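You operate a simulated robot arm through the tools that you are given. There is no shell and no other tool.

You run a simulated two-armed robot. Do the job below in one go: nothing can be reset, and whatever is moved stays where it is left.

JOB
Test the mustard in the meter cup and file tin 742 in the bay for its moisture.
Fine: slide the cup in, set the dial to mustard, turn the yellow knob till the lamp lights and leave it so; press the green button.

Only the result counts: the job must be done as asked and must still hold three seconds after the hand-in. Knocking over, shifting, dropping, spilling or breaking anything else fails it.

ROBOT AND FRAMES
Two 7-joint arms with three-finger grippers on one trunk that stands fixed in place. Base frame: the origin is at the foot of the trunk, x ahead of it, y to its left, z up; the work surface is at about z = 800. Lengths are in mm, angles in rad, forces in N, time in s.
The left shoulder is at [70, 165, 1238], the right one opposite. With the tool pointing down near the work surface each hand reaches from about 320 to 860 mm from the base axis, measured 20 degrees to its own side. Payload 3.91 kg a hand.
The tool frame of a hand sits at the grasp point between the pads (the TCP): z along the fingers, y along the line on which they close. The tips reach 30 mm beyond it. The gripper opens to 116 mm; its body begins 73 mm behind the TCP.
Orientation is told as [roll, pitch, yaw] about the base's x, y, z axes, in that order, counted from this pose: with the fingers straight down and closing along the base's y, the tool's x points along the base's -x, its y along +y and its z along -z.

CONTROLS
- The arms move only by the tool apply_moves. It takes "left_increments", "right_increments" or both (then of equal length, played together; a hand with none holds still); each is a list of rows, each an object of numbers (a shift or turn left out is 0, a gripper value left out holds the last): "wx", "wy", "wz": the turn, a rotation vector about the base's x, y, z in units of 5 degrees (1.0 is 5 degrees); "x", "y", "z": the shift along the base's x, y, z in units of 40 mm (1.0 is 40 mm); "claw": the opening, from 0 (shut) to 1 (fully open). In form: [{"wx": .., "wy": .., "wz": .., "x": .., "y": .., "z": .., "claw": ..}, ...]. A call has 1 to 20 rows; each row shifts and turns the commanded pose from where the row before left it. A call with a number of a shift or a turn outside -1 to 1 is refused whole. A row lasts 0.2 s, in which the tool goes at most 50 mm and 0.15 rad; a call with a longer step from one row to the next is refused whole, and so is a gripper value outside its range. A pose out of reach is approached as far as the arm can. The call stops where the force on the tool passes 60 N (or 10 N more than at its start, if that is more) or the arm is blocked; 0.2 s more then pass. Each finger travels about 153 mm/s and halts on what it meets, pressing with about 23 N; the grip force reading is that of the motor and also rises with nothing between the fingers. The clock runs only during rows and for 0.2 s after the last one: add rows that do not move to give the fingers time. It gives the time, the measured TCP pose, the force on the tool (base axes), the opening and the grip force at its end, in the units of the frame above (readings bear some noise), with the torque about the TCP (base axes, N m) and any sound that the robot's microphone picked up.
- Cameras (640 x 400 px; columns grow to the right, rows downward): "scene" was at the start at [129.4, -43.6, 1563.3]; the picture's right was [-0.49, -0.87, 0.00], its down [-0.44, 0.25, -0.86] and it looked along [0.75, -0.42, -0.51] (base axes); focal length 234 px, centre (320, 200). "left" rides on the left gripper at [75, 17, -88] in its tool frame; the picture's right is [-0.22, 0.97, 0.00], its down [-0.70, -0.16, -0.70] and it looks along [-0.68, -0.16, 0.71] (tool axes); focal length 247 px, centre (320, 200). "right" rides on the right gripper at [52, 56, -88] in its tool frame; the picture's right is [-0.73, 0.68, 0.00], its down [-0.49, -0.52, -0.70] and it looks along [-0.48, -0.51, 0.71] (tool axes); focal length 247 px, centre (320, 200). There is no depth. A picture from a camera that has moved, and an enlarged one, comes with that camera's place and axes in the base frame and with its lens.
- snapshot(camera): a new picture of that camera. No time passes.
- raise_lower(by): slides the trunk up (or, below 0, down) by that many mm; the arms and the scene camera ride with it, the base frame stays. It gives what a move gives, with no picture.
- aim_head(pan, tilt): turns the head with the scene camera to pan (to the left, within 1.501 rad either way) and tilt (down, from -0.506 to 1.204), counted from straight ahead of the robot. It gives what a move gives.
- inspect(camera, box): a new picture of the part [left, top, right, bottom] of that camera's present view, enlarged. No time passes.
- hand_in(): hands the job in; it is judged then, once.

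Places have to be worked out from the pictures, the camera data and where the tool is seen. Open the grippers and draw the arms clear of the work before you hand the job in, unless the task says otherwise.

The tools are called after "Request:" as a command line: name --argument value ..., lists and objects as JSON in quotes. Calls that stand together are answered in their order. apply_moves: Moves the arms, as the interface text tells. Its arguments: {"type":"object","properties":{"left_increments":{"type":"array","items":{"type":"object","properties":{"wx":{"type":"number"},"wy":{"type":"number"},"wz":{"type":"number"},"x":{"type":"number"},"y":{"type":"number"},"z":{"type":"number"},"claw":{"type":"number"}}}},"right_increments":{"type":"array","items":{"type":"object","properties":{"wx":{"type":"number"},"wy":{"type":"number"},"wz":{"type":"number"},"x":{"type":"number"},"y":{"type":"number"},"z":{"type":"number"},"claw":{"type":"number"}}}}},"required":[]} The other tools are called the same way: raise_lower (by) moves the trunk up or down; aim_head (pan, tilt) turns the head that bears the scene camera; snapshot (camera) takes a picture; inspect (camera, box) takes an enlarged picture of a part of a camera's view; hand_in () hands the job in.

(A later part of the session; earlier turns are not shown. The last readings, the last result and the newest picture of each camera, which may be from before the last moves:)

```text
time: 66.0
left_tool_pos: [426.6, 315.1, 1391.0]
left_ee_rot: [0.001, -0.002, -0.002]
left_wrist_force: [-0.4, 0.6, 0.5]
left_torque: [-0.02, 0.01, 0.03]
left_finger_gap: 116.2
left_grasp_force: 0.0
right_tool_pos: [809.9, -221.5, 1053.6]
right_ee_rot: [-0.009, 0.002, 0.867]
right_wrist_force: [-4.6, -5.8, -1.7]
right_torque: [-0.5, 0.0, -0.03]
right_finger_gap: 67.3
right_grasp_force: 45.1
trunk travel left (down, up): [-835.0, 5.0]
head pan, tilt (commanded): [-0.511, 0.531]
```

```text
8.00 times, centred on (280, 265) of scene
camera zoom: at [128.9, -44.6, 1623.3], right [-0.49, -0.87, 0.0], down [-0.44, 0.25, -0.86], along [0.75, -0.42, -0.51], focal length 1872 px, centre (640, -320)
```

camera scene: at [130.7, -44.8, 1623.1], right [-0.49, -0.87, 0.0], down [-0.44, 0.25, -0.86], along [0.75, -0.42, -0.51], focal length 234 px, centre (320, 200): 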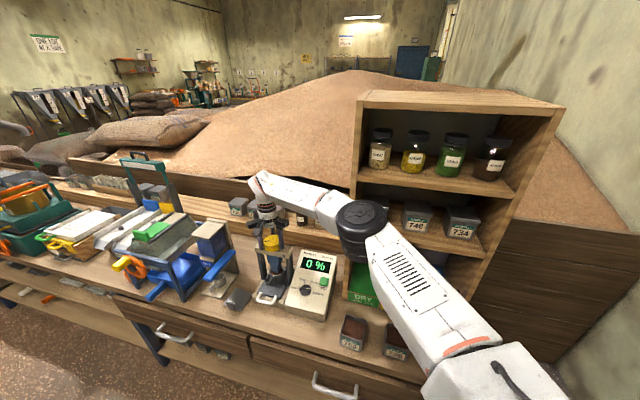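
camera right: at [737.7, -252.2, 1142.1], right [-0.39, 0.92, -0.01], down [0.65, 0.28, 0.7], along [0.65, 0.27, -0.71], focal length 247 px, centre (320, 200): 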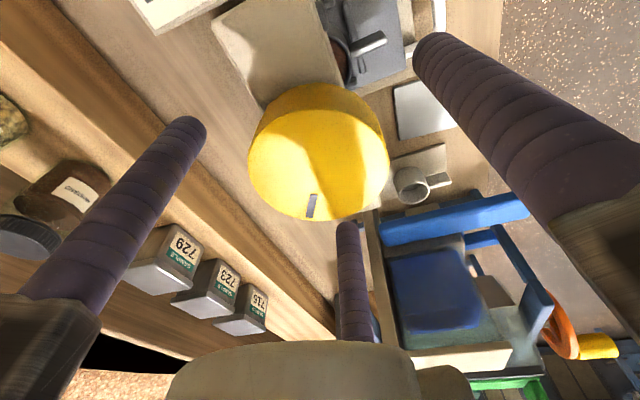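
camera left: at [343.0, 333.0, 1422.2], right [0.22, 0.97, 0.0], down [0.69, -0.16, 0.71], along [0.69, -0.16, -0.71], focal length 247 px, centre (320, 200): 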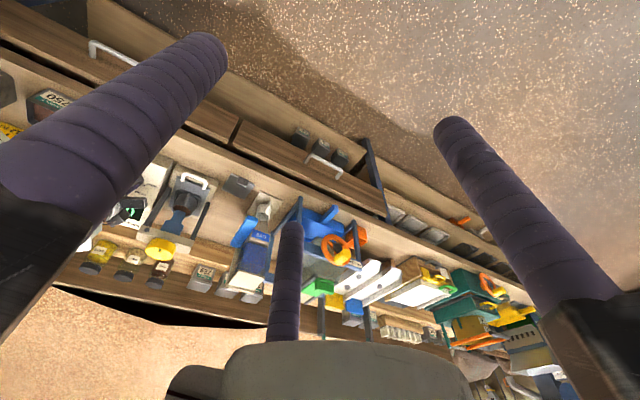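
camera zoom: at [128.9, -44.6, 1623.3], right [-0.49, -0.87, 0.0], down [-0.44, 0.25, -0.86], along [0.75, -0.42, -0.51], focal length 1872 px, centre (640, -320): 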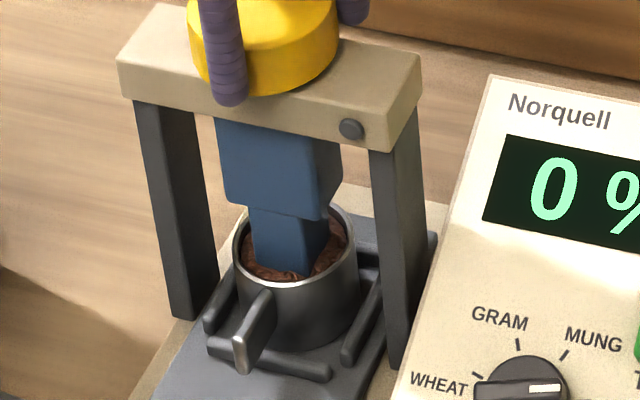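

Still dark. I'll continue.

Request:
apply_moves --right_increments '[{"wz": -1}, {"wz": -1}]'

Request:
inspect --camera "scene" --box '[255, 240, 305, 290]'

Request:
apply_moves --right_increments '[{"wz": -1}, {"wz": -1}]'

Request:
inspect --camera "scene" --box '[255, 240, 305, 290]'

```text
time: 66.6
left_tool_pos: [428.0, 313.8, 1390.0]
left_ee_rot: [0.0, -0.001, 0.0]
left_wrist_force: [-1.1, 0.4, 0.7]
left_torque: [-0.01, 0.03, -0.03]
left_finger_gap: 115.8
left_grasp_force: 0.0
right_tool_pos: [809.5, -223.5, 1053.9]
right_ee_rot: [-0.006, 0.0, 0.692]
right_wrist_force: [-5.4, -6.4, -3.2]
right_torque: [-0.3, -0.37, -0.03]
right_finger_gap: 67.4
right_grasp_force: 44.8
trunk travel left (down, up): [-835.0, 5.0]
head pan, tilt (commanded): [-0.511, 0.531]
```

```text
8.00 times, centred on (280, 265) of scene
camera zoom: at [128.9, -44.7, 1623.3], right [-0.49, -0.87, 0.0], down [-0.44, 0.25, -0.86], along [0.75, -0.42, -0.51], focal length 1872 px, centre (640, -320)
```

zoom: 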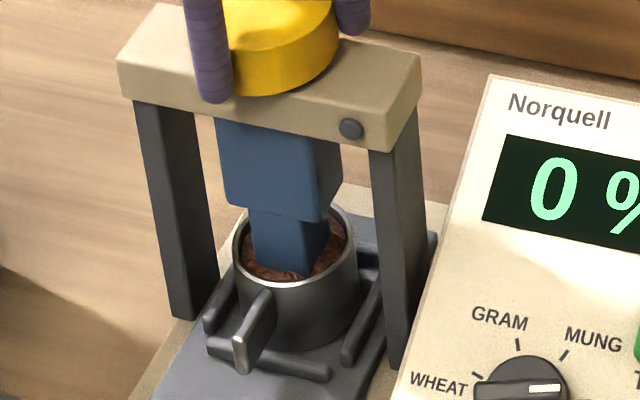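

```text
time: 67.2
left_tool_pos: [427.0, 314.1, 1390.2]
left_ee_rot: [0.0, -0.001, 0.002]
left_wrist_force: [-0.8, -0.3, 0.6]
left_torque: [-0.03, -0.02, -0.04]
left_finger_gap: 116.0
left_grasp_force: 0.1
right_tool_pos: [809.7, -223.4, 1054.2]
right_ee_rot: [-0.006, 0.002, 0.517]
right_wrist_force: [-4.6, -5.4, -3.9]
right_torque: [0.1, -0.16, -0.01]
right_finger_gap: 67.0
right_grasp_force: 44.8
trunk travel left (down, up): [-835.0, 5.0]
head pan, tilt (commanded): [-0.511, 0.531]
```

```text
8.00 times, centred on (280, 265) of scene
camera zoom: at [129.2, -44.7, 1623.3], right [-0.49, -0.87, 0.0], down [-0.44, 0.25, -0.86], along [0.75, -0.42, -0.51], focal length 1872 px, centre (640, -320)
```

zoom: 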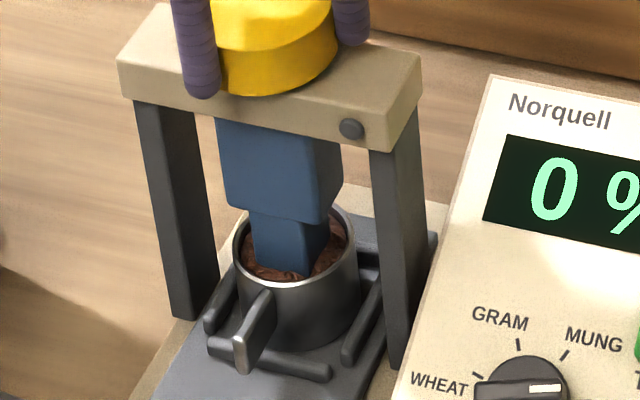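

The foot of the ram now rests on the mustard while the upper block keeps coming down. I'll continue turning.

Request:
apply_moves --right_increments '[{"wz": -1}, {"wz": -1}]'

Request:
inspect --camera "scene" --box '[255, 240, 305, 290]'

Request:
apply_moves --right_increments '[{"wz": -1}, {"wz": -1}, {"wz": -1}]'

Request:
inspect --camera "scene" --box '[255, 240, 305, 290]'

```text
time: 67.8
left_tool_pos: [428.3, 314.5, 1390.3]
left_ee_rot: [0.0, 0.0, 0.001]
left_wrist_force: [-0.4, -0.4, -1.0]
left_torque: [0.0, 0.02, 0.01]
left_finger_gap: 115.9
left_grasp_force: 0.1
right_tool_pos: [810.2, -222.0, 1054.2]
right_ee_rot: [-0.008, 0.002, 0.342]
right_wrist_force: [-4.9, -5.4, -4.2]
right_torque: [0.3, -0.1, 0.01]
right_finger_gap: 67.4
right_grasp_force: 44.7
trunk travel left (down, up): [-835.0, 5.0]
head pan, tilt (commanded): [-0.511, 0.531]
```

```text
8.00 times, centred on (280, 265) of scene
camera zoom: at [129.2, -44.8, 1623.3], right [-0.49, -0.87, 0.0], down [-0.44, 0.25, -0.86], along [0.75, -0.42, -0.51], focal length 1872 px, centre (640, -320)
```

zoom: 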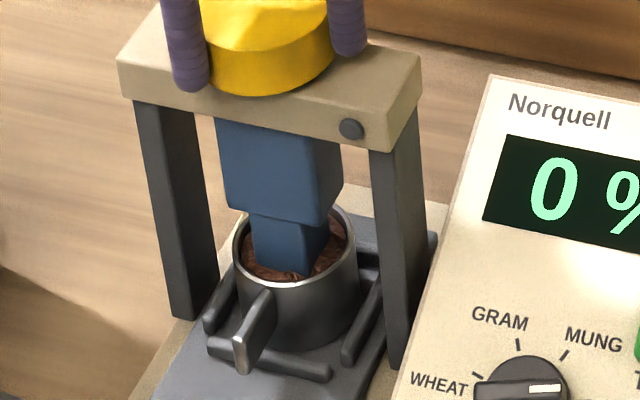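

```text
time: 68.6
left_tool_pos: [426.8, 315.1, 1390.3]
left_ee_rot: [-0.002, -0.001, 0.0]
left_wrist_force: [-0.1, 0.4, -0.3]
left_torque: [0.0, -0.01, -0.03]
left_finger_gap: 115.8
left_grasp_force: 0.0
right_tool_pos: [810.7, -222.4, 1054.4]
right_ee_rot: [-0.005, 0.001, 0.081]
right_wrist_force: [-5.8, -5.9, -3.7]
right_torque: [-0.48, -0.05, -0.03]
right_finger_gap: 67.3
right_grasp_force: 44.8
trunk travel left (down, up): [-835.0, 5.0]
head pan, tilt (commanded): [-0.511, 0.531]
```

```text
8.00 times, centred on (280, 265) of scene
camera zoom: at [129.1, -44.7, 1623.3], right [-0.49, -0.87, 0.0], down [-0.44, 0.25, -0.86], along [0.75, -0.42, -0.51], focal length 1872 px, centre (640, -320)
```

zoom: 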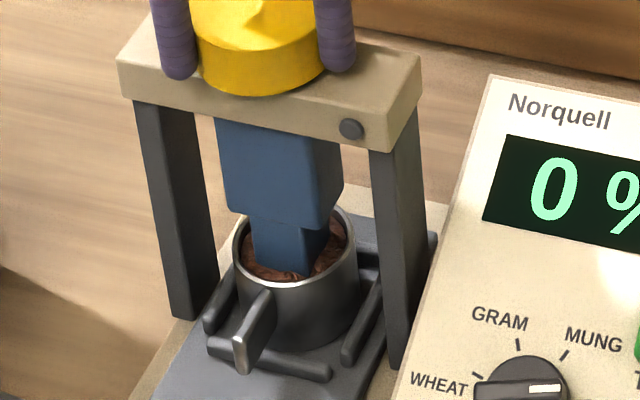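

No lamp yet after about 185° in all. I'll re-grip for another stroke.

Request:
apply_moves --right_increments '[{"claw": 1}, {}, {"wz": 1}, {"wz": 1}, {"wz": 1}, {"wz": 1}, {"wz": 1}, {"wz": 1}, {"wz": 1}, {"wz": 1}, {"wz": 1}, {"wz": 1}, {"wz": 1}, {"wz": 1}, {"wz": 1}, {}]'

Request:
apply_moves --right_increments '[{"claw": 0.7}, {"claw": 0.6}, {"claw": 0.5}, {"claw": 0.4}, {}, {"wz": -1}]'

Request:
inspect --camera "scene" --box '[255, 240, 305, 290]'

Request:
inspect --camera "right" --box '[200, 0, 440, 240]'

```text
time: 72.0
left_tool_pos: [427.5, 316.5, 1391.4]
left_ee_rot: [-0.004, 0.0, 0.0]
left_wrist_force: [0.0, -0.9, 0.2]
left_torque: [0.0, -0.01, -0.04]
left_finger_gap: 116.1
left_grasp_force: 0.1
right_tool_pos: [809.1, -221.8, 1054.9]
right_ee_rot: [-0.009, 0.002, 1.217]
right_wrist_force: [-0.6, 0.6, -0.2]
right_torque: [-0.04, -0.01, -0.03]
right_finger_gap: 115.9
right_grasp_force: 0.0
trunk travel left (down, up): [-835.0, 5.0]
head pan, tilt (commanded): [-0.511, 0.531]
```

```text
time: 73.4
left_tool_pos: [428.5, 315.2, 1391.3]
left_ee_rot: [-0.001, -0.001, 0.002]
left_wrist_force: [-0.3, 0.0, 0.4]
left_torque: [0.0, -0.03, 0.0]
left_finger_gap: 115.8
left_grasp_force: 0.0
right_tool_pos: [809.6, -221.4, 1054.0]
right_ee_rot: [-0.009, 0.001, 1.128]
right_wrist_force: [-0.7, -4.4, -0.1]
right_torque: [-0.05, 0.37, 0.02]
right_finger_gap: 67.0
right_grasp_force: 44.9
trunk travel left (down, up): [-835.0, 5.0]
head pan, tilt (commanded): [-0.511, 0.531]
```

```text
8.00 times, centred on (280, 265) of scene
camera zoom: at [129.5, -44.4, 1623.2], right [-0.49, -0.87, 0.0], down [-0.44, 0.25, -0.86], along [0.75, -0.42, -0.51], focal length 1872 px, centre (640, -320)
```

zoom: 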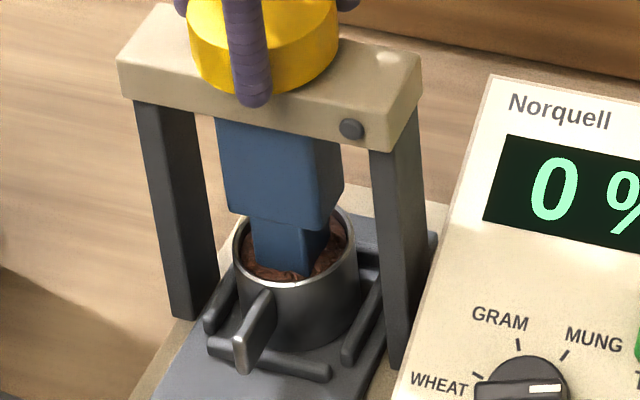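

```text
1.67 times, centred on (320, 120) of right
camera zoom: at [735.2, -246.5, 1142.0], right [-0.3, 0.95, -0.01], down [0.68, 0.22, 0.7], along [0.67, 0.21, -0.71], focal length 412 px, centre (320, 333)
```

zoom: 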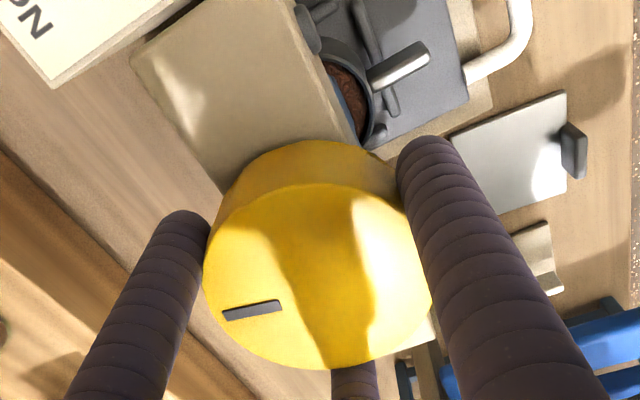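

I'll keep turning in 10° steps and read the lamp after each.

Request:
apply_moves --right_increments '[{"wz": -1}, {"wz": -1}]'

Request:
inspect --camera "scene" --box '[255, 240, 305, 290]'

Request:
apply_moves --right_increments '[{"wz": -1}, {"wz": -1}]'

Request:
inspect --camera "scene" --box '[255, 240, 305, 290]'

```text
time: 74.0
left_tool_pos: [428.4, 316.0, 1390.5]
left_ee_rot: [0.001, -0.002, -0.001]
left_wrist_force: [0.2, -0.2, 0.0]
left_torque: [-0.02, 0.01, 0.03]
left_finger_gap: 115.8
left_grasp_force: 0.1
right_tool_pos: [808.9, -222.5, 1053.7]
right_ee_rot: [-0.007, 0.002, 0.955]
right_wrist_force: [-1.7, -4.8, -1.2]
right_torque: [-0.43, -0.14, -0.03]
right_finger_gap: 67.3
right_grasp_force: 45.3
trunk travel left (down, up): [-835.0, 5.0]
head pan, tilt (commanded): [-0.511, 0.531]
```

```text
8.00 times, centred on (280, 265) of scene
camera zoom: at [129.4, -44.5, 1623.2], right [-0.49, -0.87, 0.0], down [-0.44, 0.25, -0.86], along [0.75, -0.42, -0.51], focal length 1872 px, centre (640, -320)
```

zoom: 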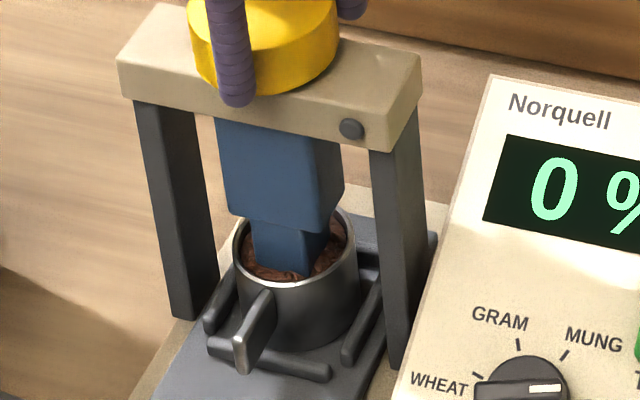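

```text
time: 74.6
left_tool_pos: [427.7, 314.8, 1390.1]
left_ee_rot: [-0.001, 0.0, 0.0]
left_wrist_force: [0.0, 0.0, 0.6]
left_torque: [0.02, -0.01, -0.03]
left_finger_gap: 115.7
left_grasp_force: 0.1
right_tool_pos: [809.9, -222.4, 1053.2]
right_ee_rot: [-0.007, 0.002, 0.777]
right_wrist_force: [-4.2, -6.1, -4.0]
right_torque: [-0.52, -0.62, -0.01]
right_finger_gap: 67.4
right_grasp_force: 45.3
trunk travel left (down, up): [-835.0, 5.0]
head pan, tilt (commanded): [-0.511, 0.531]
```

```text
8.00 times, centred on (280, 265) of scene
camera zoom: at [129.2, -44.7, 1623.2], right [-0.49, -0.87, 0.0], down [-0.44, 0.25, -0.86], along [0.75, -0.42, -0.51], focal length 1872 px, centre (640, -320)
```

zoom: 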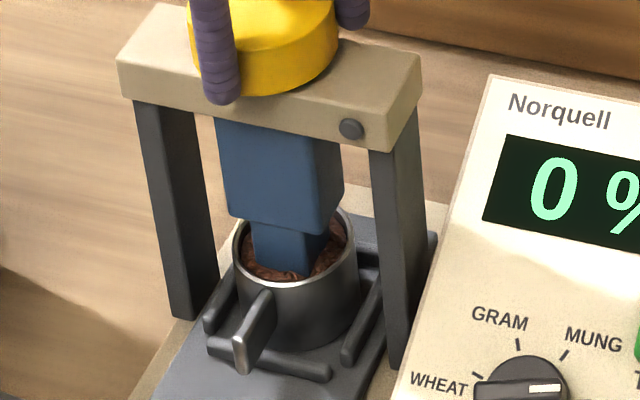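

Still dark. I'll continue.

Request:
apply_moves --right_increments '[{"wz": -1}, {"wz": -1}]'

Request:
inspect --camera "scene" --box '[255, 240, 305, 290]'

Request:
apply_moves --right_increments '[{"wz": -1}, {"wz": -1}]'

Request:
inspect --camera "scene" --box '[255, 240, 305, 290]'

```text
time: 75.2
left_tool_pos: [427.3, 315.0, 1390.4]
left_ee_rot: [0.001, -0.001, -0.001]
left_wrist_force: [0.6, 0.7, 0.0]
left_torque: [-0.01, 0.01, 0.0]
left_finger_gap: 116.0
left_grasp_force: 0.2
right_tool_pos: [809.5, -223.0, 1054.6]
right_ee_rot: [-0.005, 0.001, 0.604]
right_wrist_force: [-5.4, -6.7, -1.7]
right_torque: [-0.28, 0.06, -0.01]
right_finger_gap: 67.3
right_grasp_force: 45.0
trunk travel left (down, up): [-835.0, 5.0]
head pan, tilt (commanded): [-0.511, 0.531]
```

```text
8.00 times, centred on (280, 265) of scene
camera zoom: at [129.2, -44.8, 1623.3], right [-0.49, -0.87, 0.0], down [-0.44, 0.25, -0.86], along [0.75, -0.42, -0.51], focal length 1872 px, centre (640, -320)
```

zoom: 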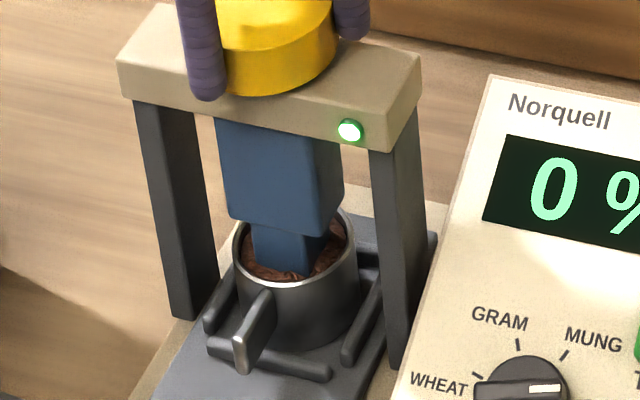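

```text
time: 75.8
left_tool_pos: [426.6, 314.9, 1390.1]
left_ee_rot: [0.0, 0.0, 0.0]
left_wrist_force: [-0.4, -0.1, -0.6]
left_torque: [0.0, 0.0, -0.01]
left_finger_gap: 116.0
left_grasp_force: 0.1
right_tool_pos: [809.5, -223.0, 1055.1]
right_ee_rot: [-0.007, 0.001, 0.43]
right_wrist_force: [-2.1, -6.4, -2.0]
right_torque: [0.46, 0.07, 0.05]
right_finger_gap: 67.3
right_grasp_force: 45.1
trunk travel left (down, up): [-835.0, 5.0]
head pan, tilt (commanded): [-0.511, 0.531]
```

```text
8.00 times, centred on (280, 265) of scene
camera zoom: at [129.4, -44.9, 1623.2], right [-0.49, -0.87, 0.0], down [-0.44, 0.25, -0.86], along [0.75, -0.42, -0.51], focal length 1872 px, centre (640, -320)
```

zoom: 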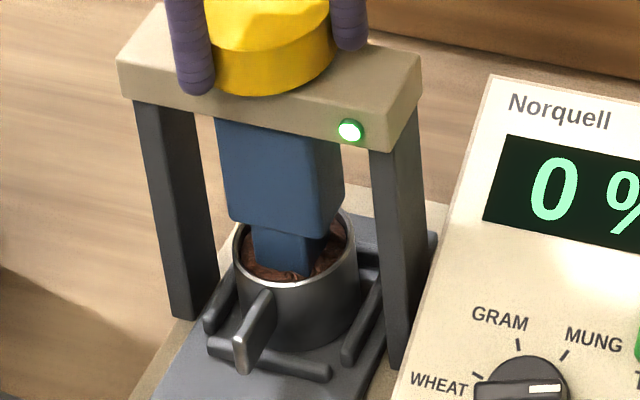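

The green lamp is lit and stays lit. I'll leave the knob there: release it, lift straight up and check that the lamp holds.

Request:
apply_moves --right_increments '[{"claw": 1}, {}, {}, {"z": 0.6}, {"z": 0.8}, {"z": 0.8}, {"z": 0.6}]'

Request:
inspect --camera "scene" --box '[240, 225, 340, 310]'

```text
time: 77.4
left_tool_pos: [427.1, 315.8, 1391.1]
left_ee_rot: [-0.001, -0.001, 0.0]
left_wrist_force: [0.5, 0.2, 0.5]
left_torque: [-0.01, -0.04, -0.03]
left_finger_gap: 115.7
left_grasp_force: 0.1
right_tool_pos: [808.5, -221.1, 1166.8]
right_ee_rot: [-0.009, 0.001, 0.43]
right_wrist_force: [-0.2, 0.1, 0.3]
right_torque: [0.03, -0.02, -0.01]
right_finger_gap: 116.1
right_grasp_force: 0.0
trunk travel left (down, up): [-835.0, 5.0]
head pan, tilt (commanded): [-0.511, 0.531]
```

```text
4.71 times, centred on (290, 268) of scene
camera zoom: at [128.9, -42.8, 1623.3], right [-0.49, -0.87, 0.0], down [-0.44, 0.25, -0.86], along [0.75, -0.42, -0.51], focal length 1101 px, centre (461, -118)
```

zoom: 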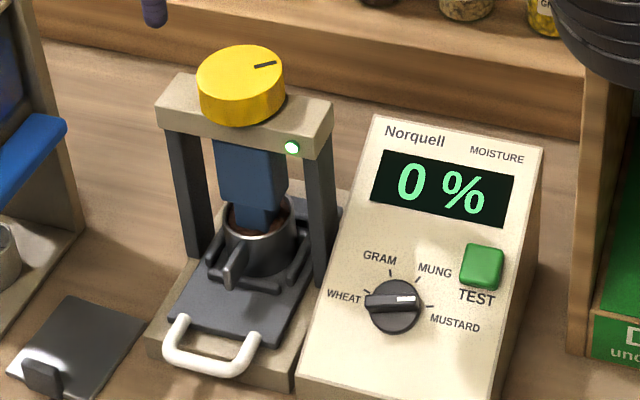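

The lamp holds. Next is the green button, centred near (654,-356,902). I'll close the claw, back away from the yoke, set yaw to 65° and tilt square to the panel above the button.

Request:
apply_moves --right_increments '[{"x": -0.525, "wz": 1, "claw": 0}, {"x": -0.525, "wz": 1}, {"x": -0.525, "wz": 1}, {"x": -0.525, "wz": 1}, {"x": -0.525, "wz": 1}, {"x": -0.525, "wz": 1}, {"x": -0.525, "wz": 1}, {"x": -0.525, "wz": 1}, {"x": -0.04, "y": -0.495, "z": -0.685, "wx": -0.735, "wy": -0.735}, {"x": -0.04, "y": -0.495, "z": -0.685, "wx": -0.735, "wy": -0.735}, {"x": -0.04, "y": -0.495, "z": -0.685, "wx": -0.735, "wy": -0.735}, {"x": -0.04, "y": -0.495, "z": -0.685, "wx": -0.735, "wy": -0.735}, {"x": -0.04, "y": -0.495, "z": -0.685, "wx": -0.735, "wy": -0.735}, {}]'

Request:
snapshot --camera "right"

Request:
snapshot --camera "scene"

```text
time: 80.4
left_tool_pos: [428.4, 316.5, 1389.7]
left_ee_rot: [-0.002, 0.0, 0.001]
left_wrist_force: [0.2, -0.2, -0.4]
left_torque: [0.0, -0.04, -0.01]
left_finger_gap: 115.8
left_grasp_force: 0.0
right_tool_pos: [633.1, -320.8, 1029.1]
right_ee_rot: [-0.44, 0.15, 1.096]
right_wrist_force: [-0.3, 0.9, 1.2]
right_torque: [-0.02, -0.01, 0.03]
right_finger_gap: 9.1
right_grasp_force: 23.5
trunk travel left (down, up): [-835.0, 5.0]
head pan, tilt (commanded): [-0.511, 0.531]
```

```text
taken
camera right: at [534.2, -320.2, 1092.2], right [-0.24, 0.89, -0.4], down [0.43, 0.46, 0.77], along [0.87, 0.01, -0.49], focal length 247 px, centre (320, 200)
```

right: 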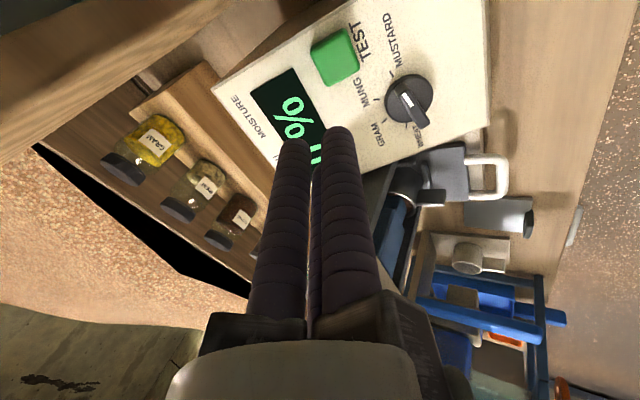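

```text
taken
camera scene: at [129.3, -43.0, 1623.3], right [-0.49, -0.87, 0.0], down [-0.44, 0.25, -0.86], along [0.75, -0.42, -0.51], focal length 234 px, centre (320, 200)
```

scene: 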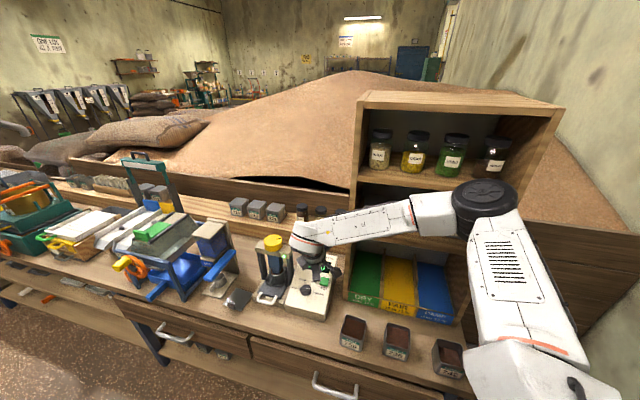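

The button lies about 23 mm toward the thumb side of the hand axis, and two independent measures agree. I'll correct this and advance to about 15 mm above the button.

Request:
apply_moves --right_increments '[{"x": 0.0525, "y": -0.181, "z": -0.727}, {"x": 0.0525, "y": -0.181, "z": -0.727}, {"x": 0.0525, "y": -0.181, "z": -0.727}, {}]'

Request:
inspect --camera "right" --box '[220, 50, 420, 210]'

Request:
inspect --camera "scene" --box '[260, 220, 360, 320]'

```text
time: 81.4
left_tool_pos: [428.0, 315.6, 1390.9]
left_ee_rot: [-0.001, -0.002, 0.001]
left_wrist_force: [-0.1, -0.6, -0.2]
left_torque: [-0.01, 0.01, 0.03]
left_finger_gap: 116.2
left_grasp_force: 0.0
right_tool_pos: [639.1, -343.0, 942.7]
right_ee_rot: [-0.438, 0.151, 1.096]
right_wrist_force: [-0.4, 0.3, 0.3]
right_torque: [-0.01, -0.04, -0.01]
right_finger_gap: 9.5
right_grasp_force: 22.7
trunk travel left (down, up): [-835.0, 5.0]
head pan, tilt (commanded): [-0.511, 0.531]
```

```text
2.50 times, centred on (320, 130) of right
camera zoom: at [540.4, -341.9, 1004.8], right [-0.24, 0.89, -0.4], down [0.44, 0.46, 0.77], along [0.87, 0.01, -0.5], focal length 617 px, centre (320, 375)
```

zoom: 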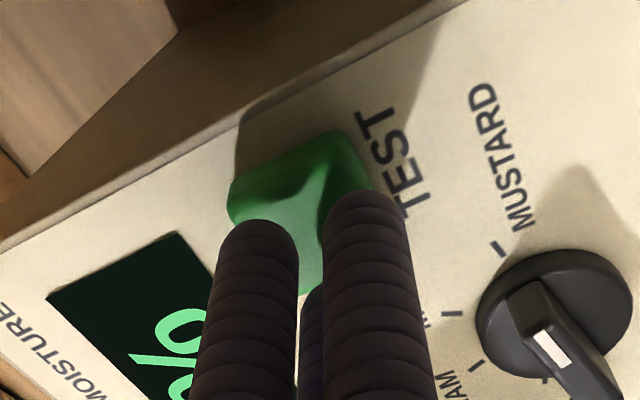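

```text
4.00 times, centred on (310, 270) of scene
camera zoom: at [129.3, -43.5, 1623.3], right [-0.49, -0.87, 0.0], down [-0.44, 0.25, -0.86], along [0.75, -0.42, -0.51], focal length 936 px, centre (360, -80)
```

zoom: 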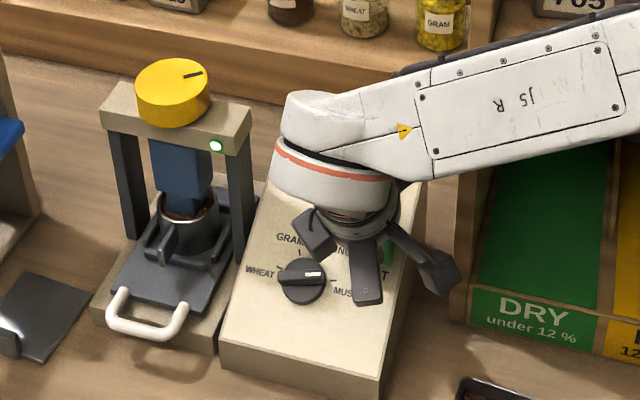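

The fingertips sit over the button about 15 mm off, and from here the pointer also reads on MUSTARD. I'll press along the panel normal.

Request:
apply_moves --right_increments '[{"x": 0.0465, "y": -0.0465, "z": -0.135}, {"x": 0.0465, "y": -0.0465, "z": -0.135}, {"x": 0.031, "y": -0.031, "z": -0.09}, {}]'

Request:
inspect --camera "right" --box '[180, 50, 420, 230]'

```text
time: 82.4
left_tool_pos: [427.5, 316.6, 1390.0]
left_ee_rot: [-0.003, -0.002, 0.001]
left_wrist_force: [-0.4, -0.4, 0.0]
left_torque: [0.02, -0.01, -0.02]
left_finger_gap: 116.1
left_grasp_force: 0.0
right_tool_pos: [645.2, -346.9, 929.4]
right_ee_rot: [-0.439, 0.151, 1.096]
right_wrist_force: [-0.3, 1.2, 7.4]
right_torque: [0.01, -0.07, 0.0]
right_finger_gap: 9.1
right_grasp_force: 45.2
trunk travel left (down, up): [-835.0, 5.0]
head pan, tilt (commanded): [-0.511, 0.531]
heard: click
```

```text
2.22 times, centred on (300, 140) of right
camera zoom: at [545.5, -345.8, 991.9], right [-0.24, 0.89, -0.4], down [0.43, 0.46, 0.77], along [0.87, 0.01, -0.49], focal length 549 px, centre (364, 333)
```

zoom: 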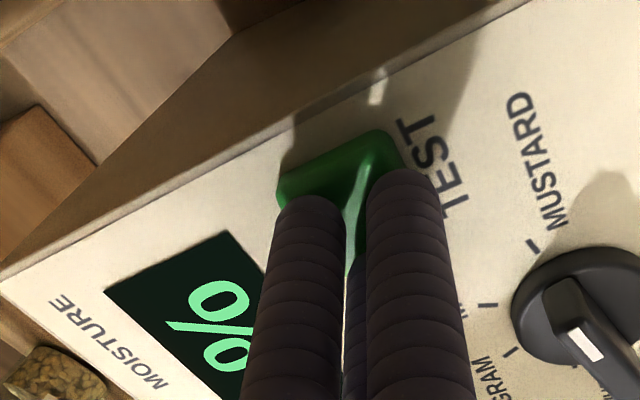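

I heard a click. I'll back off along the normal and read the display.

Request:
apply_moves --right_increments '[{"x": -0.2, "y": 0.2, "z": 0.58}, {"x": -0.2, "y": 0.2, "z": 0.58}, {"x": -0.2, "y": 0.2, "z": 0.58}, {}]'

Request:
snapshot --camera "right"

Request:
inspect --camera "scene" --box '[240, 220, 360, 320]'

```text
time: 83.4
left_tool_pos: [427.6, 315.7, 1389.1]
left_ee_rot: [0.0, 0.0, -0.001]
left_wrist_force: [-1.3, -0.9, 0.2]
left_torque: [-0.04, -0.01, 0.0]
left_finger_gap: 115.8
left_grasp_force: 0.0
right_tool_pos: [622.1, -323.7, 996.0]
right_ee_rot: [-0.439, 0.15, 1.097]
right_wrist_force: [-0.6, -0.6, 0.7]
right_torque: [-0.02, -0.04, 0.02]
right_finger_gap: 9.1
right_grasp_force: 44.9
trunk travel left (down, up): [-835.0, 5.0]
head pan, tilt (commanded): [-0.511, 0.531]
```

```text
taken
camera right: at [522.5, -322.7, 1059.7], right [-0.24, 0.89, -0.39], down [0.44, 0.46, 0.77], along [0.87, 0.01, -0.5], focal length 247 px, centre (320, 200)
```

right: 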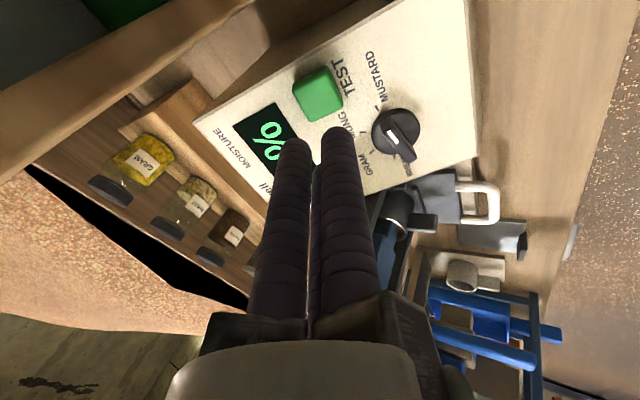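

```text
4.00 times, centred on (300, 270) of scene
camera zoom: at [129.9, -43.9, 1623.2], right [-0.49, -0.87, 0.0], down [-0.44, 0.25, -0.86], along [0.75, -0.42, -0.51], focal length 936 px, centre (400, -80)
```

zoom: 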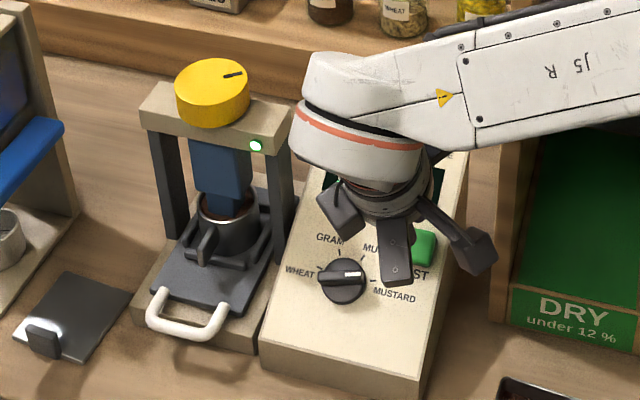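

The hand hides the display. I'll straighten up and withdraw toward the robot to read it.

Request:
apply_moves --right_increments '[{"x": -0.4, "z": 0.7, "wx": 0.735, "wy": 0.735}, {"x": -0.4, "z": 0.7, "wx": 0.735, "wy": 0.735}, {"x": -0.4, "z": 0.7, "wx": 0.735, "wy": 0.735}, {"x": -0.4, "z": 0.7, "wx": 0.735, "wy": 0.735}, {"x": -0.4, "z": 0.7, "wx": 0.735, "wy": 0.735}, {"x": -0.6, "y": -0.4}, {"x": -0.6, "y": -0.4}, {}]'

Request:
snapshot --camera "scene"

Request:
inspect --camera "scene" --box '[250, 220, 350, 310]'

Request:
snapshot --camera "right"

```text
time: 85.2
left_tool_pos: [428.6, 316.4, 1390.6]
left_ee_rot: [-0.002, 0.001, -0.001]
left_wrist_force: [0.3, -0.2, -0.3]
left_torque: [0.02, 0.0, 0.04]
left_finger_gap: 116.1
left_grasp_force: 0.1
right_tool_pos: [493.7, -354.5, 1137.2]
right_ee_rot: [-0.008, 0.003, 1.128]
right_wrist_force: [-0.4, 0.0, -0.7]
right_torque: [-0.02, 0.01, -0.02]
right_finger_gap: 9.1
right_grasp_force: 45.0
trunk travel left (down, up): [-835.0, 5.0]
head pan, tilt (commanded): [-0.511, 0.531]
```

```text
taken
camera scene: at [130.6, -42.6, 1623.2], right [-0.49, -0.87, 0.0], down [-0.44, 0.25, -0.86], along [0.75, -0.42, -0.51], focal length 234 px, centre (320, 200)
```

scene: 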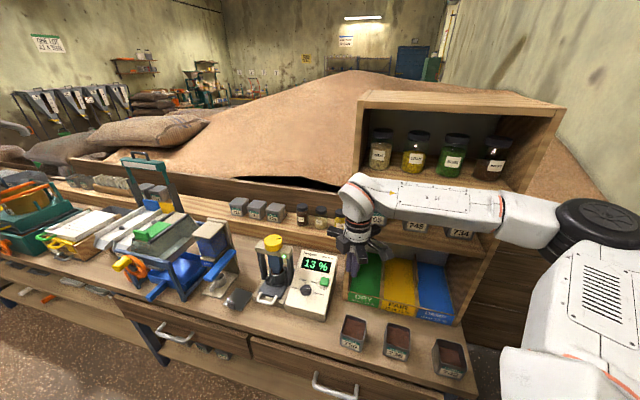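

```text
4.44 times, centred on (300, 265) of scene
camera zoom: at [130.6, -42.6, 1623.2], right [-0.49, -0.87, 0.0], down [-0.44, 0.25, -0.86], along [0.75, -0.42, -0.51], focal length 1040 px, centre (409, -89)
```

zoom: 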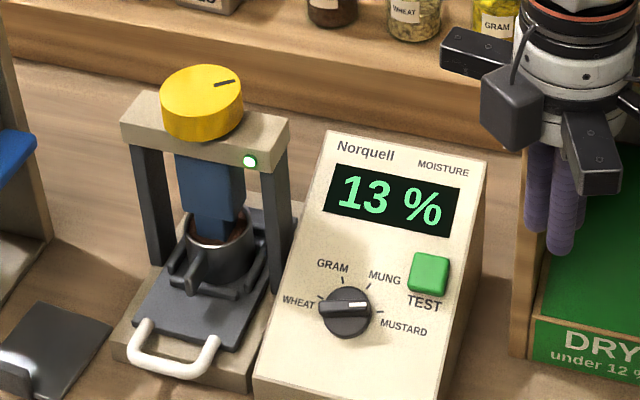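

```text
taken
camera right: at [419.0, -378.5, 1224.1], right [-0.3, 0.95, -0.01], down [0.68, 0.22, 0.7], along [0.67, 0.21, -0.71], focal length 247 px, centre (320, 200)
```

right: 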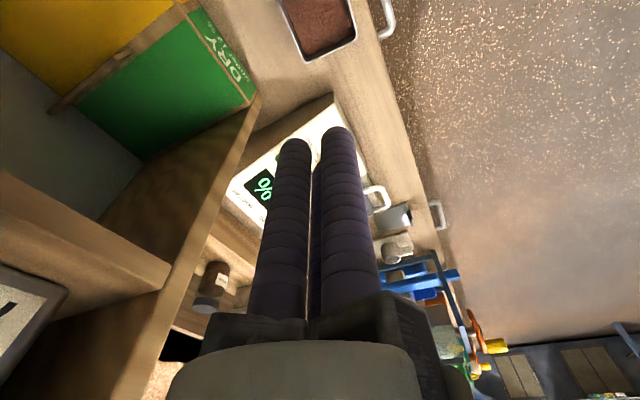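

The display shows 13 %, which belongs in the FAIR bay (12 to 13 %). Next I'll look closely at tin 742 and the FAIR bay.

Request:
inspect --camera "scene" --box '[330, 300, 480, 390]'

Request:
inspect --camera "scene" --box '[340, 180, 480, 330]'

```text
4.27 times, centred on (405, 345) of scene
camera zoom: at [130.6, -42.6, 1623.2], right [-0.49, -0.87, 0.0], down [-0.44, 0.25, -0.86], along [0.75, -0.42, -0.51], focal length 998 px, centre (-43, -419)
```

zoom: 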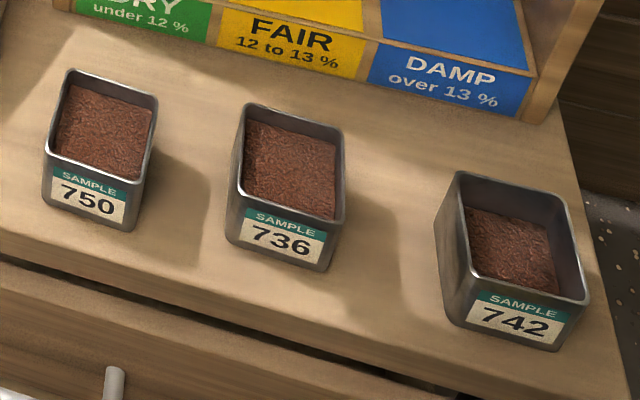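

```text
2.67 times, centred on (410, 255) of scene
camera zoom: at [130.6, -42.6, 1623.2], right [-0.49, -0.87, 0.0], down [-0.44, 0.25, -0.86], along [0.75, -0.42, -0.51], focal length 624 px, centre (80, 53)
```

zoom: 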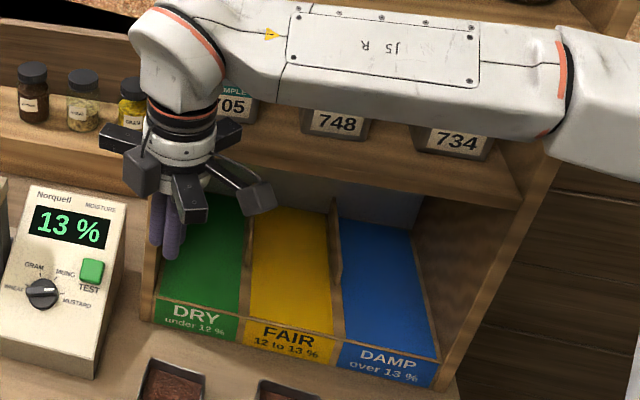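

The reading is 13 %, so FAIR. To measure the FAIR bay and the tin from the wrist camera, I'll turn the hand to yaw 0 and draw it back a little.

Request:
apply_moves --right_increments '[{"x": -0.2, "y": -0.08, "wz": -1}, {"x": -0.2, "y": -0.08, "wz": -1}, {"x": -0.2, "y": -0.08, "wz": -1}, {"x": -0.2, "y": -0.08, "wz": -1}, {"x": -0.2, "y": -0.08, "wz": -1}, {"x": -0.2, "y": -0.08, "wz": -1}, {"x": -0.2, "y": -0.08, "wz": -1}, {"x": -0.2, "y": -0.08, "wz": -1}, {"x": -0.2, "y": -0.08, "wz": -1}, {"x": -0.2, "y": -0.08, "wz": -1}, {"x": -0.2, "y": -0.08, "wz": -1}, {"x": -0.2, "y": -0.08, "wz": -1}]'

Request:
snapshot --camera "right"

Request:
snapshot --camera "scene"

```text
time: 87.8
left_tool_pos: [427.4, 316.1, 1392.4]
left_ee_rot: [0.0, -0.003, 0.0]
left_wrist_force: [0.1, 0.6, -0.1]
left_torque: [0.0, 0.02, 0.0]
left_finger_gap: 116.2
left_grasp_force: 0.1
right_tool_pos: [396.6, -394.9, 1138.6]
right_ee_rot: [-0.009, 0.002, 0.082]
right_wrist_force: [1.0, -0.3, -0.4]
right_torque: [0.03, -0.02, 0.03]
right_finger_gap: 9.0
right_grasp_force: 45.3
trunk travel left (down, up): [-835.0, 5.0]
head pan, tilt (commanded): [-0.511, 0.531]
```

```text
taken
camera right: at [339.5, -342.6, 1225.5], right [0.68, 0.74, -0.01], down [0.53, -0.48, 0.7], along [0.52, -0.48, -0.71], focal length 247 px, centre (320, 200)
```

right: 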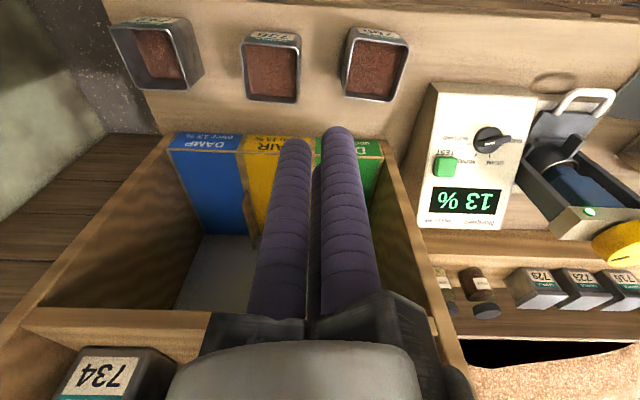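

```text
taken
camera scene: at [128.9, -43.8, 1623.3], right [-0.49, -0.87, 0.0], down [-0.44, 0.25, -0.86], along [0.75, -0.42, -0.51], focal length 234 px, centre (320, 200)
```

scene: 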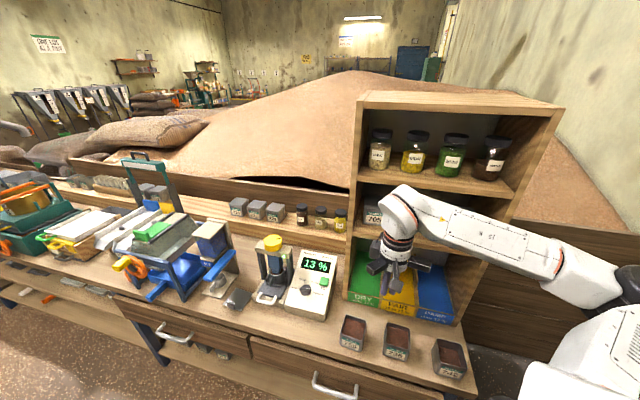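

The bay and the shelf board above it are in view, and the board's underside is at about z=1130. I'll zoom into the FAIR bay in both cameras to measure its lip, floor and dividers.

Request:
inspect --camera "right" --box '[140, 110, 300, 260]'

Request:
inspect --camera "scene" --box '[340, 240, 470, 335]'

Request:
inspect --camera "right" --box '[90, 0, 290, 130]'

```text
2.67 times, centred on (220, 185) of right
camera zoom: at [339.5, -342.6, 1225.5], right [0.68, 0.74, -0.01], down [0.53, -0.48, 0.7], along [0.52, -0.48, -0.71], focal length 659 px, centre (587, 240)
```

zoom: 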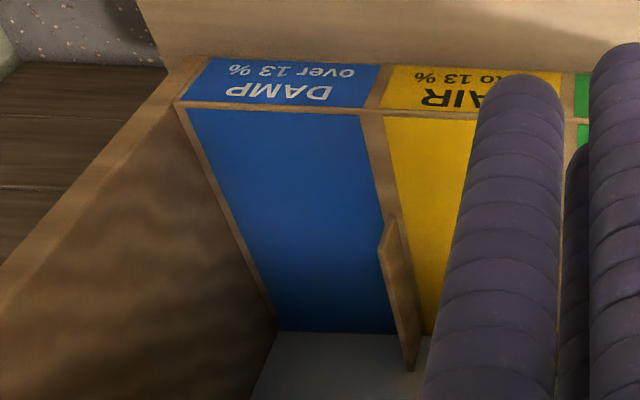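

```text
4.21 times, centred on (405, 288) of scene
camera zoom: at [128.9, -43.8, 1623.3], right [-0.49, -0.87, 0.0], down [-0.44, 0.25, -0.86], along [0.75, -0.42, -0.51], focal length 985 px, centre (-38, -168)
```

zoom: 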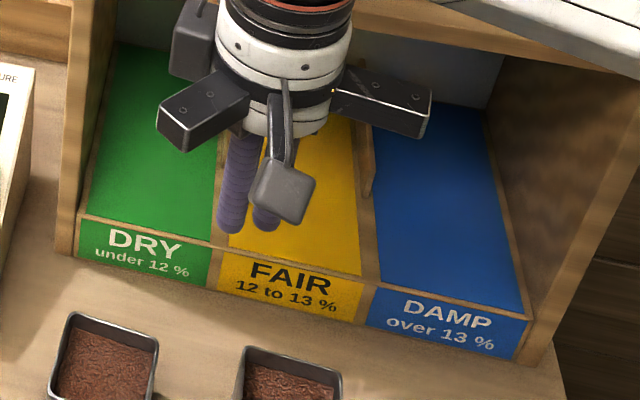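

```text
3.08 times, centred on (190, 65) of right
camera zoom: at [339.5, -342.6, 1225.5], right [0.68, 0.74, -0.01], down [0.53, -0.48, 0.7], along [0.52, -0.48, -0.71], focal length 760 px, centre (720, 615)
```

zoom: 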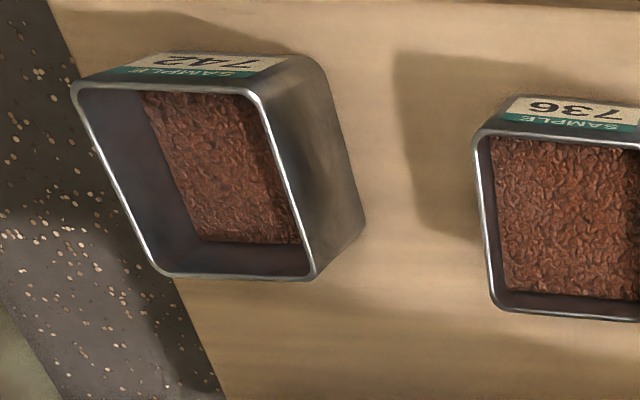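

The lip's top edge triangulates to about z≈850 at n≈737, and the FAIR bay spans l from -133 to -3. The floor height is still uncertain, so I'll tilt the hand to look level into the FAIR bay from in front, above the tins.

Request:
apply_moves --right_increments '[{"x": -0.04, "y": -0.455, "z": -0.7, "wx": -0.735, "wy": -0.735}, {"x": -0.04, "y": -0.455, "z": -0.7, "wx": -0.735, "wy": -0.735}, {"x": -0.04, "y": -0.455, "z": -0.7, "wx": -0.735, "wy": -0.735}, {"x": -0.04, "y": -0.455, "z": -0.7, "wx": -0.735, "wy": -0.735}, {"x": -0.04, "y": -0.455, "z": -0.7, "wx": -0.735, "wy": -0.735}, {"claw": 1}, {}, {}, {}]'

Request:
snapshot --camera "right"

Request:
snapshot --camera "scene"

```text
time: 89.8
left_tool_pos: [427.7, 316.1, 1389.8]
left_ee_rot: [-0.003, 0.0, 0.001]
left_wrist_force: [-0.4, -0.4, 0.6]
left_torque: [-0.02, -0.02, -0.01]
left_finger_gap: 116.0
left_grasp_force: 0.0
right_tool_pos: [390.8, -485.3, 996.4]
right_ee_rot: [-0.364, -0.285, 0.132]
right_wrist_force: [0.5, 0.0, -0.6]
right_torque: [0.02, 0.03, 0.0]
right_finger_gap: 116.3
right_grasp_force: 0.1
trunk travel left (down, up): [-835.0, 5.0]
head pan, tilt (commanded): [-0.511, 0.531]
```

```text
taken
camera right: at [310.7, -412.3, 1042.0], right [0.68, 0.73, -0.03], down [0.26, -0.21, 0.94], along [0.69, -0.65, -0.33], focal length 247 px, centre (320, 200)
```

right: 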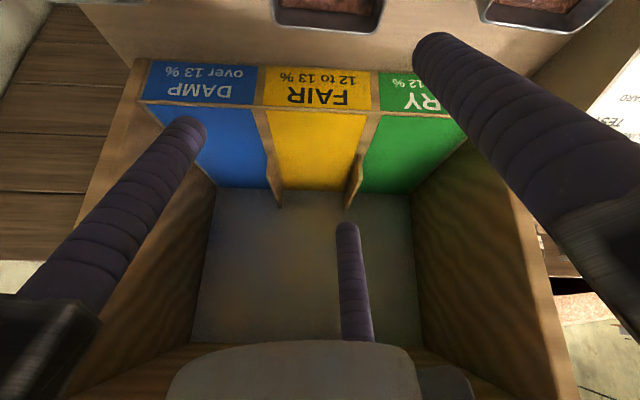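

```text
taken
camera scene: at [129.7, -43.3, 1623.3], right [-0.49, -0.87, 0.0], down [-0.44, 0.25, -0.86], along [0.75, -0.42, -0.51], focal length 234 px, centre (320, 200)
```

scene: 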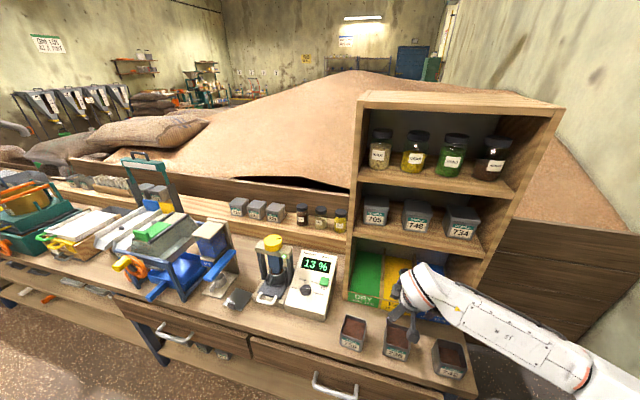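

This gives a good level view into the bay. I'll zoom in to read the floor, lip and divider profile.

Request:
inspect --camera "right" --box '[220, 50, 400, 220]'

Request:
inspect --camera "scene" --box '[340, 225, 440, 320]'

```text
2.35 times, centred on (310, 135) of right
camera zoom: at [310.7, -412.3, 1042.0], right [0.68, 0.73, -0.03], down [0.26, -0.21, 0.94], along [0.69, -0.65, -0.33], focal length 581 px, centre (344, 353)
```

zoom: 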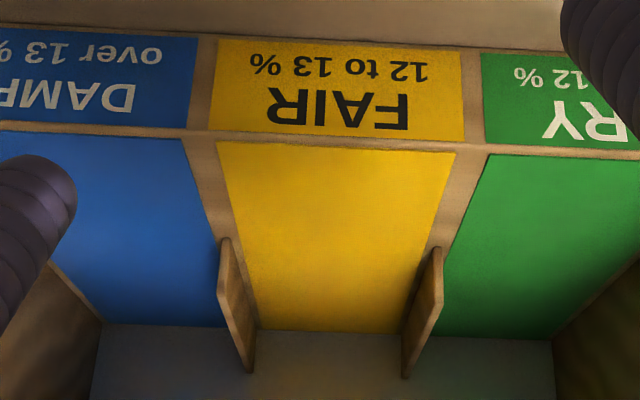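

```text
4.21 times, centred on (390, 272) of scene
camera zoom: at [129.7, -43.3, 1623.3], right [-0.49, -0.87, 0.0], down [-0.44, 0.25, -0.86], along [0.75, -0.42, -0.51], focal length 985 px, centre (25, -105)
```

zoom: 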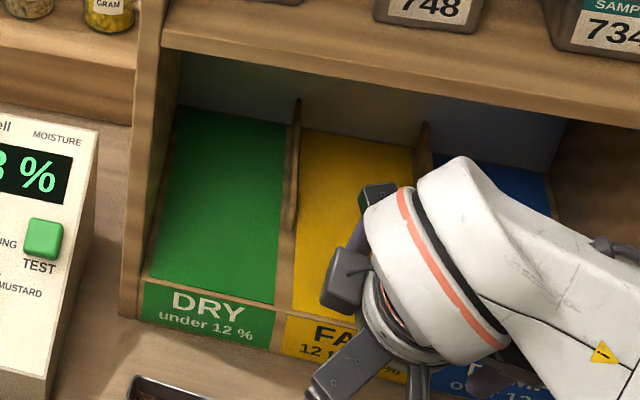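

The bay floor is a board flush with the lip top at z≈850 and rises gently toward the back, with raised dividers only in the rear half. I'll grip the tin with a 35° forward tilt so the wrist stays clear of the shelf board. First I move above tin 742, turning the hand so the thumb faces the tin's front.

Request:
apply_moves --right_increments '[{"x": -0.574, "y": -0.112, "wx": -0.31, "wy": 0.31, "wz": 0.905}, {"x": -0.574, "y": -0.112, "wx": -0.31, "wy": 0.31, "wz": 0.905}, {"x": -0.574, "y": -0.112, "wx": -0.31, "wy": 0.31, "wz": 0.905}, {"x": -0.574, "y": -0.112, "wx": -0.31, "wy": 0.31, "wz": 0.905}, {"x": -0.574, "y": -0.112, "wx": -0.31, "wy": 0.31, "wz": 0.905}, {"x": -0.574, "y": -0.112, "wx": -0.31, "wy": 0.31, "wz": 0.905}, {"x": -0.574, "y": -0.112, "wx": -0.31, "wy": 0.31, "wz": 0.905}, {"x": -0.574, "y": -0.112, "wx": -0.31, "wy": 0.31, "wz": 0.905}, {"wx": -0.636, "wy": -0.636}, {"wx": -0.636, "wy": -0.636}, {}]'

Request:
snapshot --camera "right"

Request:
snapshot --camera "scene"

```text
time: 92.2
left_tool_pos: [428.4, 315.7, 1391.4]
left_ee_rot: [-0.002, 0.002, -0.001]
left_wrist_force: [0.7, 0.2, 0.0]
left_torque: [0.0, -0.01, 0.01]
left_finger_gap: 116.1
left_grasp_force: 0.0
right_tool_pos: [244.3, -579.8, 967.1]
right_ee_rot: [-0.617, -0.002, 0.785]
right_wrist_force: [-0.3, -0.6, 0.0]
right_torque: [0.0, 0.0, 0.0]
right_finger_gap: 116.0
right_grasp_force: 0.0
right hand out of reach, approached as far as the arm can: row 2, 3, 4, 5, 6, 7, 8, 9, 10
trunk travel left (down, up): [-835.0, 5.0]
head pan, tilt (commanded): [-0.511, 0.531]
```

```text
taken
camera right: at [137.7, -549.0, 1006.1], right [0.13, 0.91, -0.39], down [0.36, 0.33, 0.87], along [0.92, -0.25, -0.29], focal length 247 px, centre (320, 200)
```

right: 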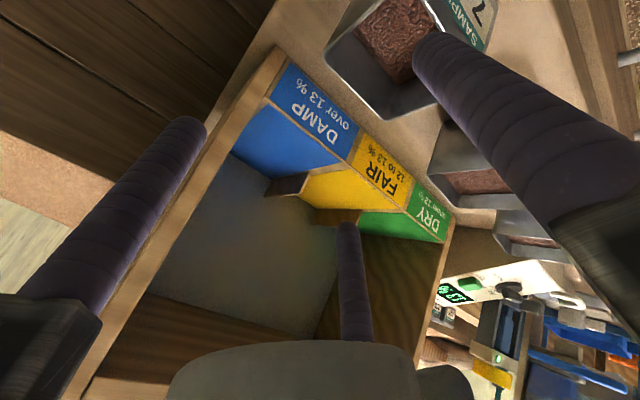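

```text
taken
camera scene: at [129.2, -43.4, 1623.3], right [-0.49, -0.87, 0.0], down [-0.44, 0.25, -0.86], along [0.75, -0.42, -0.51], focal length 234 px, centre (320, 200)
```

scene: 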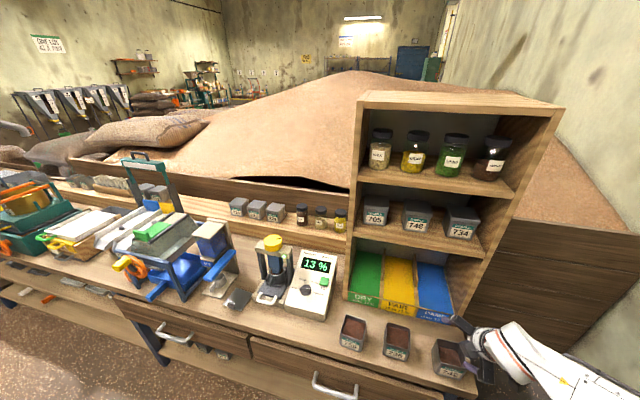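

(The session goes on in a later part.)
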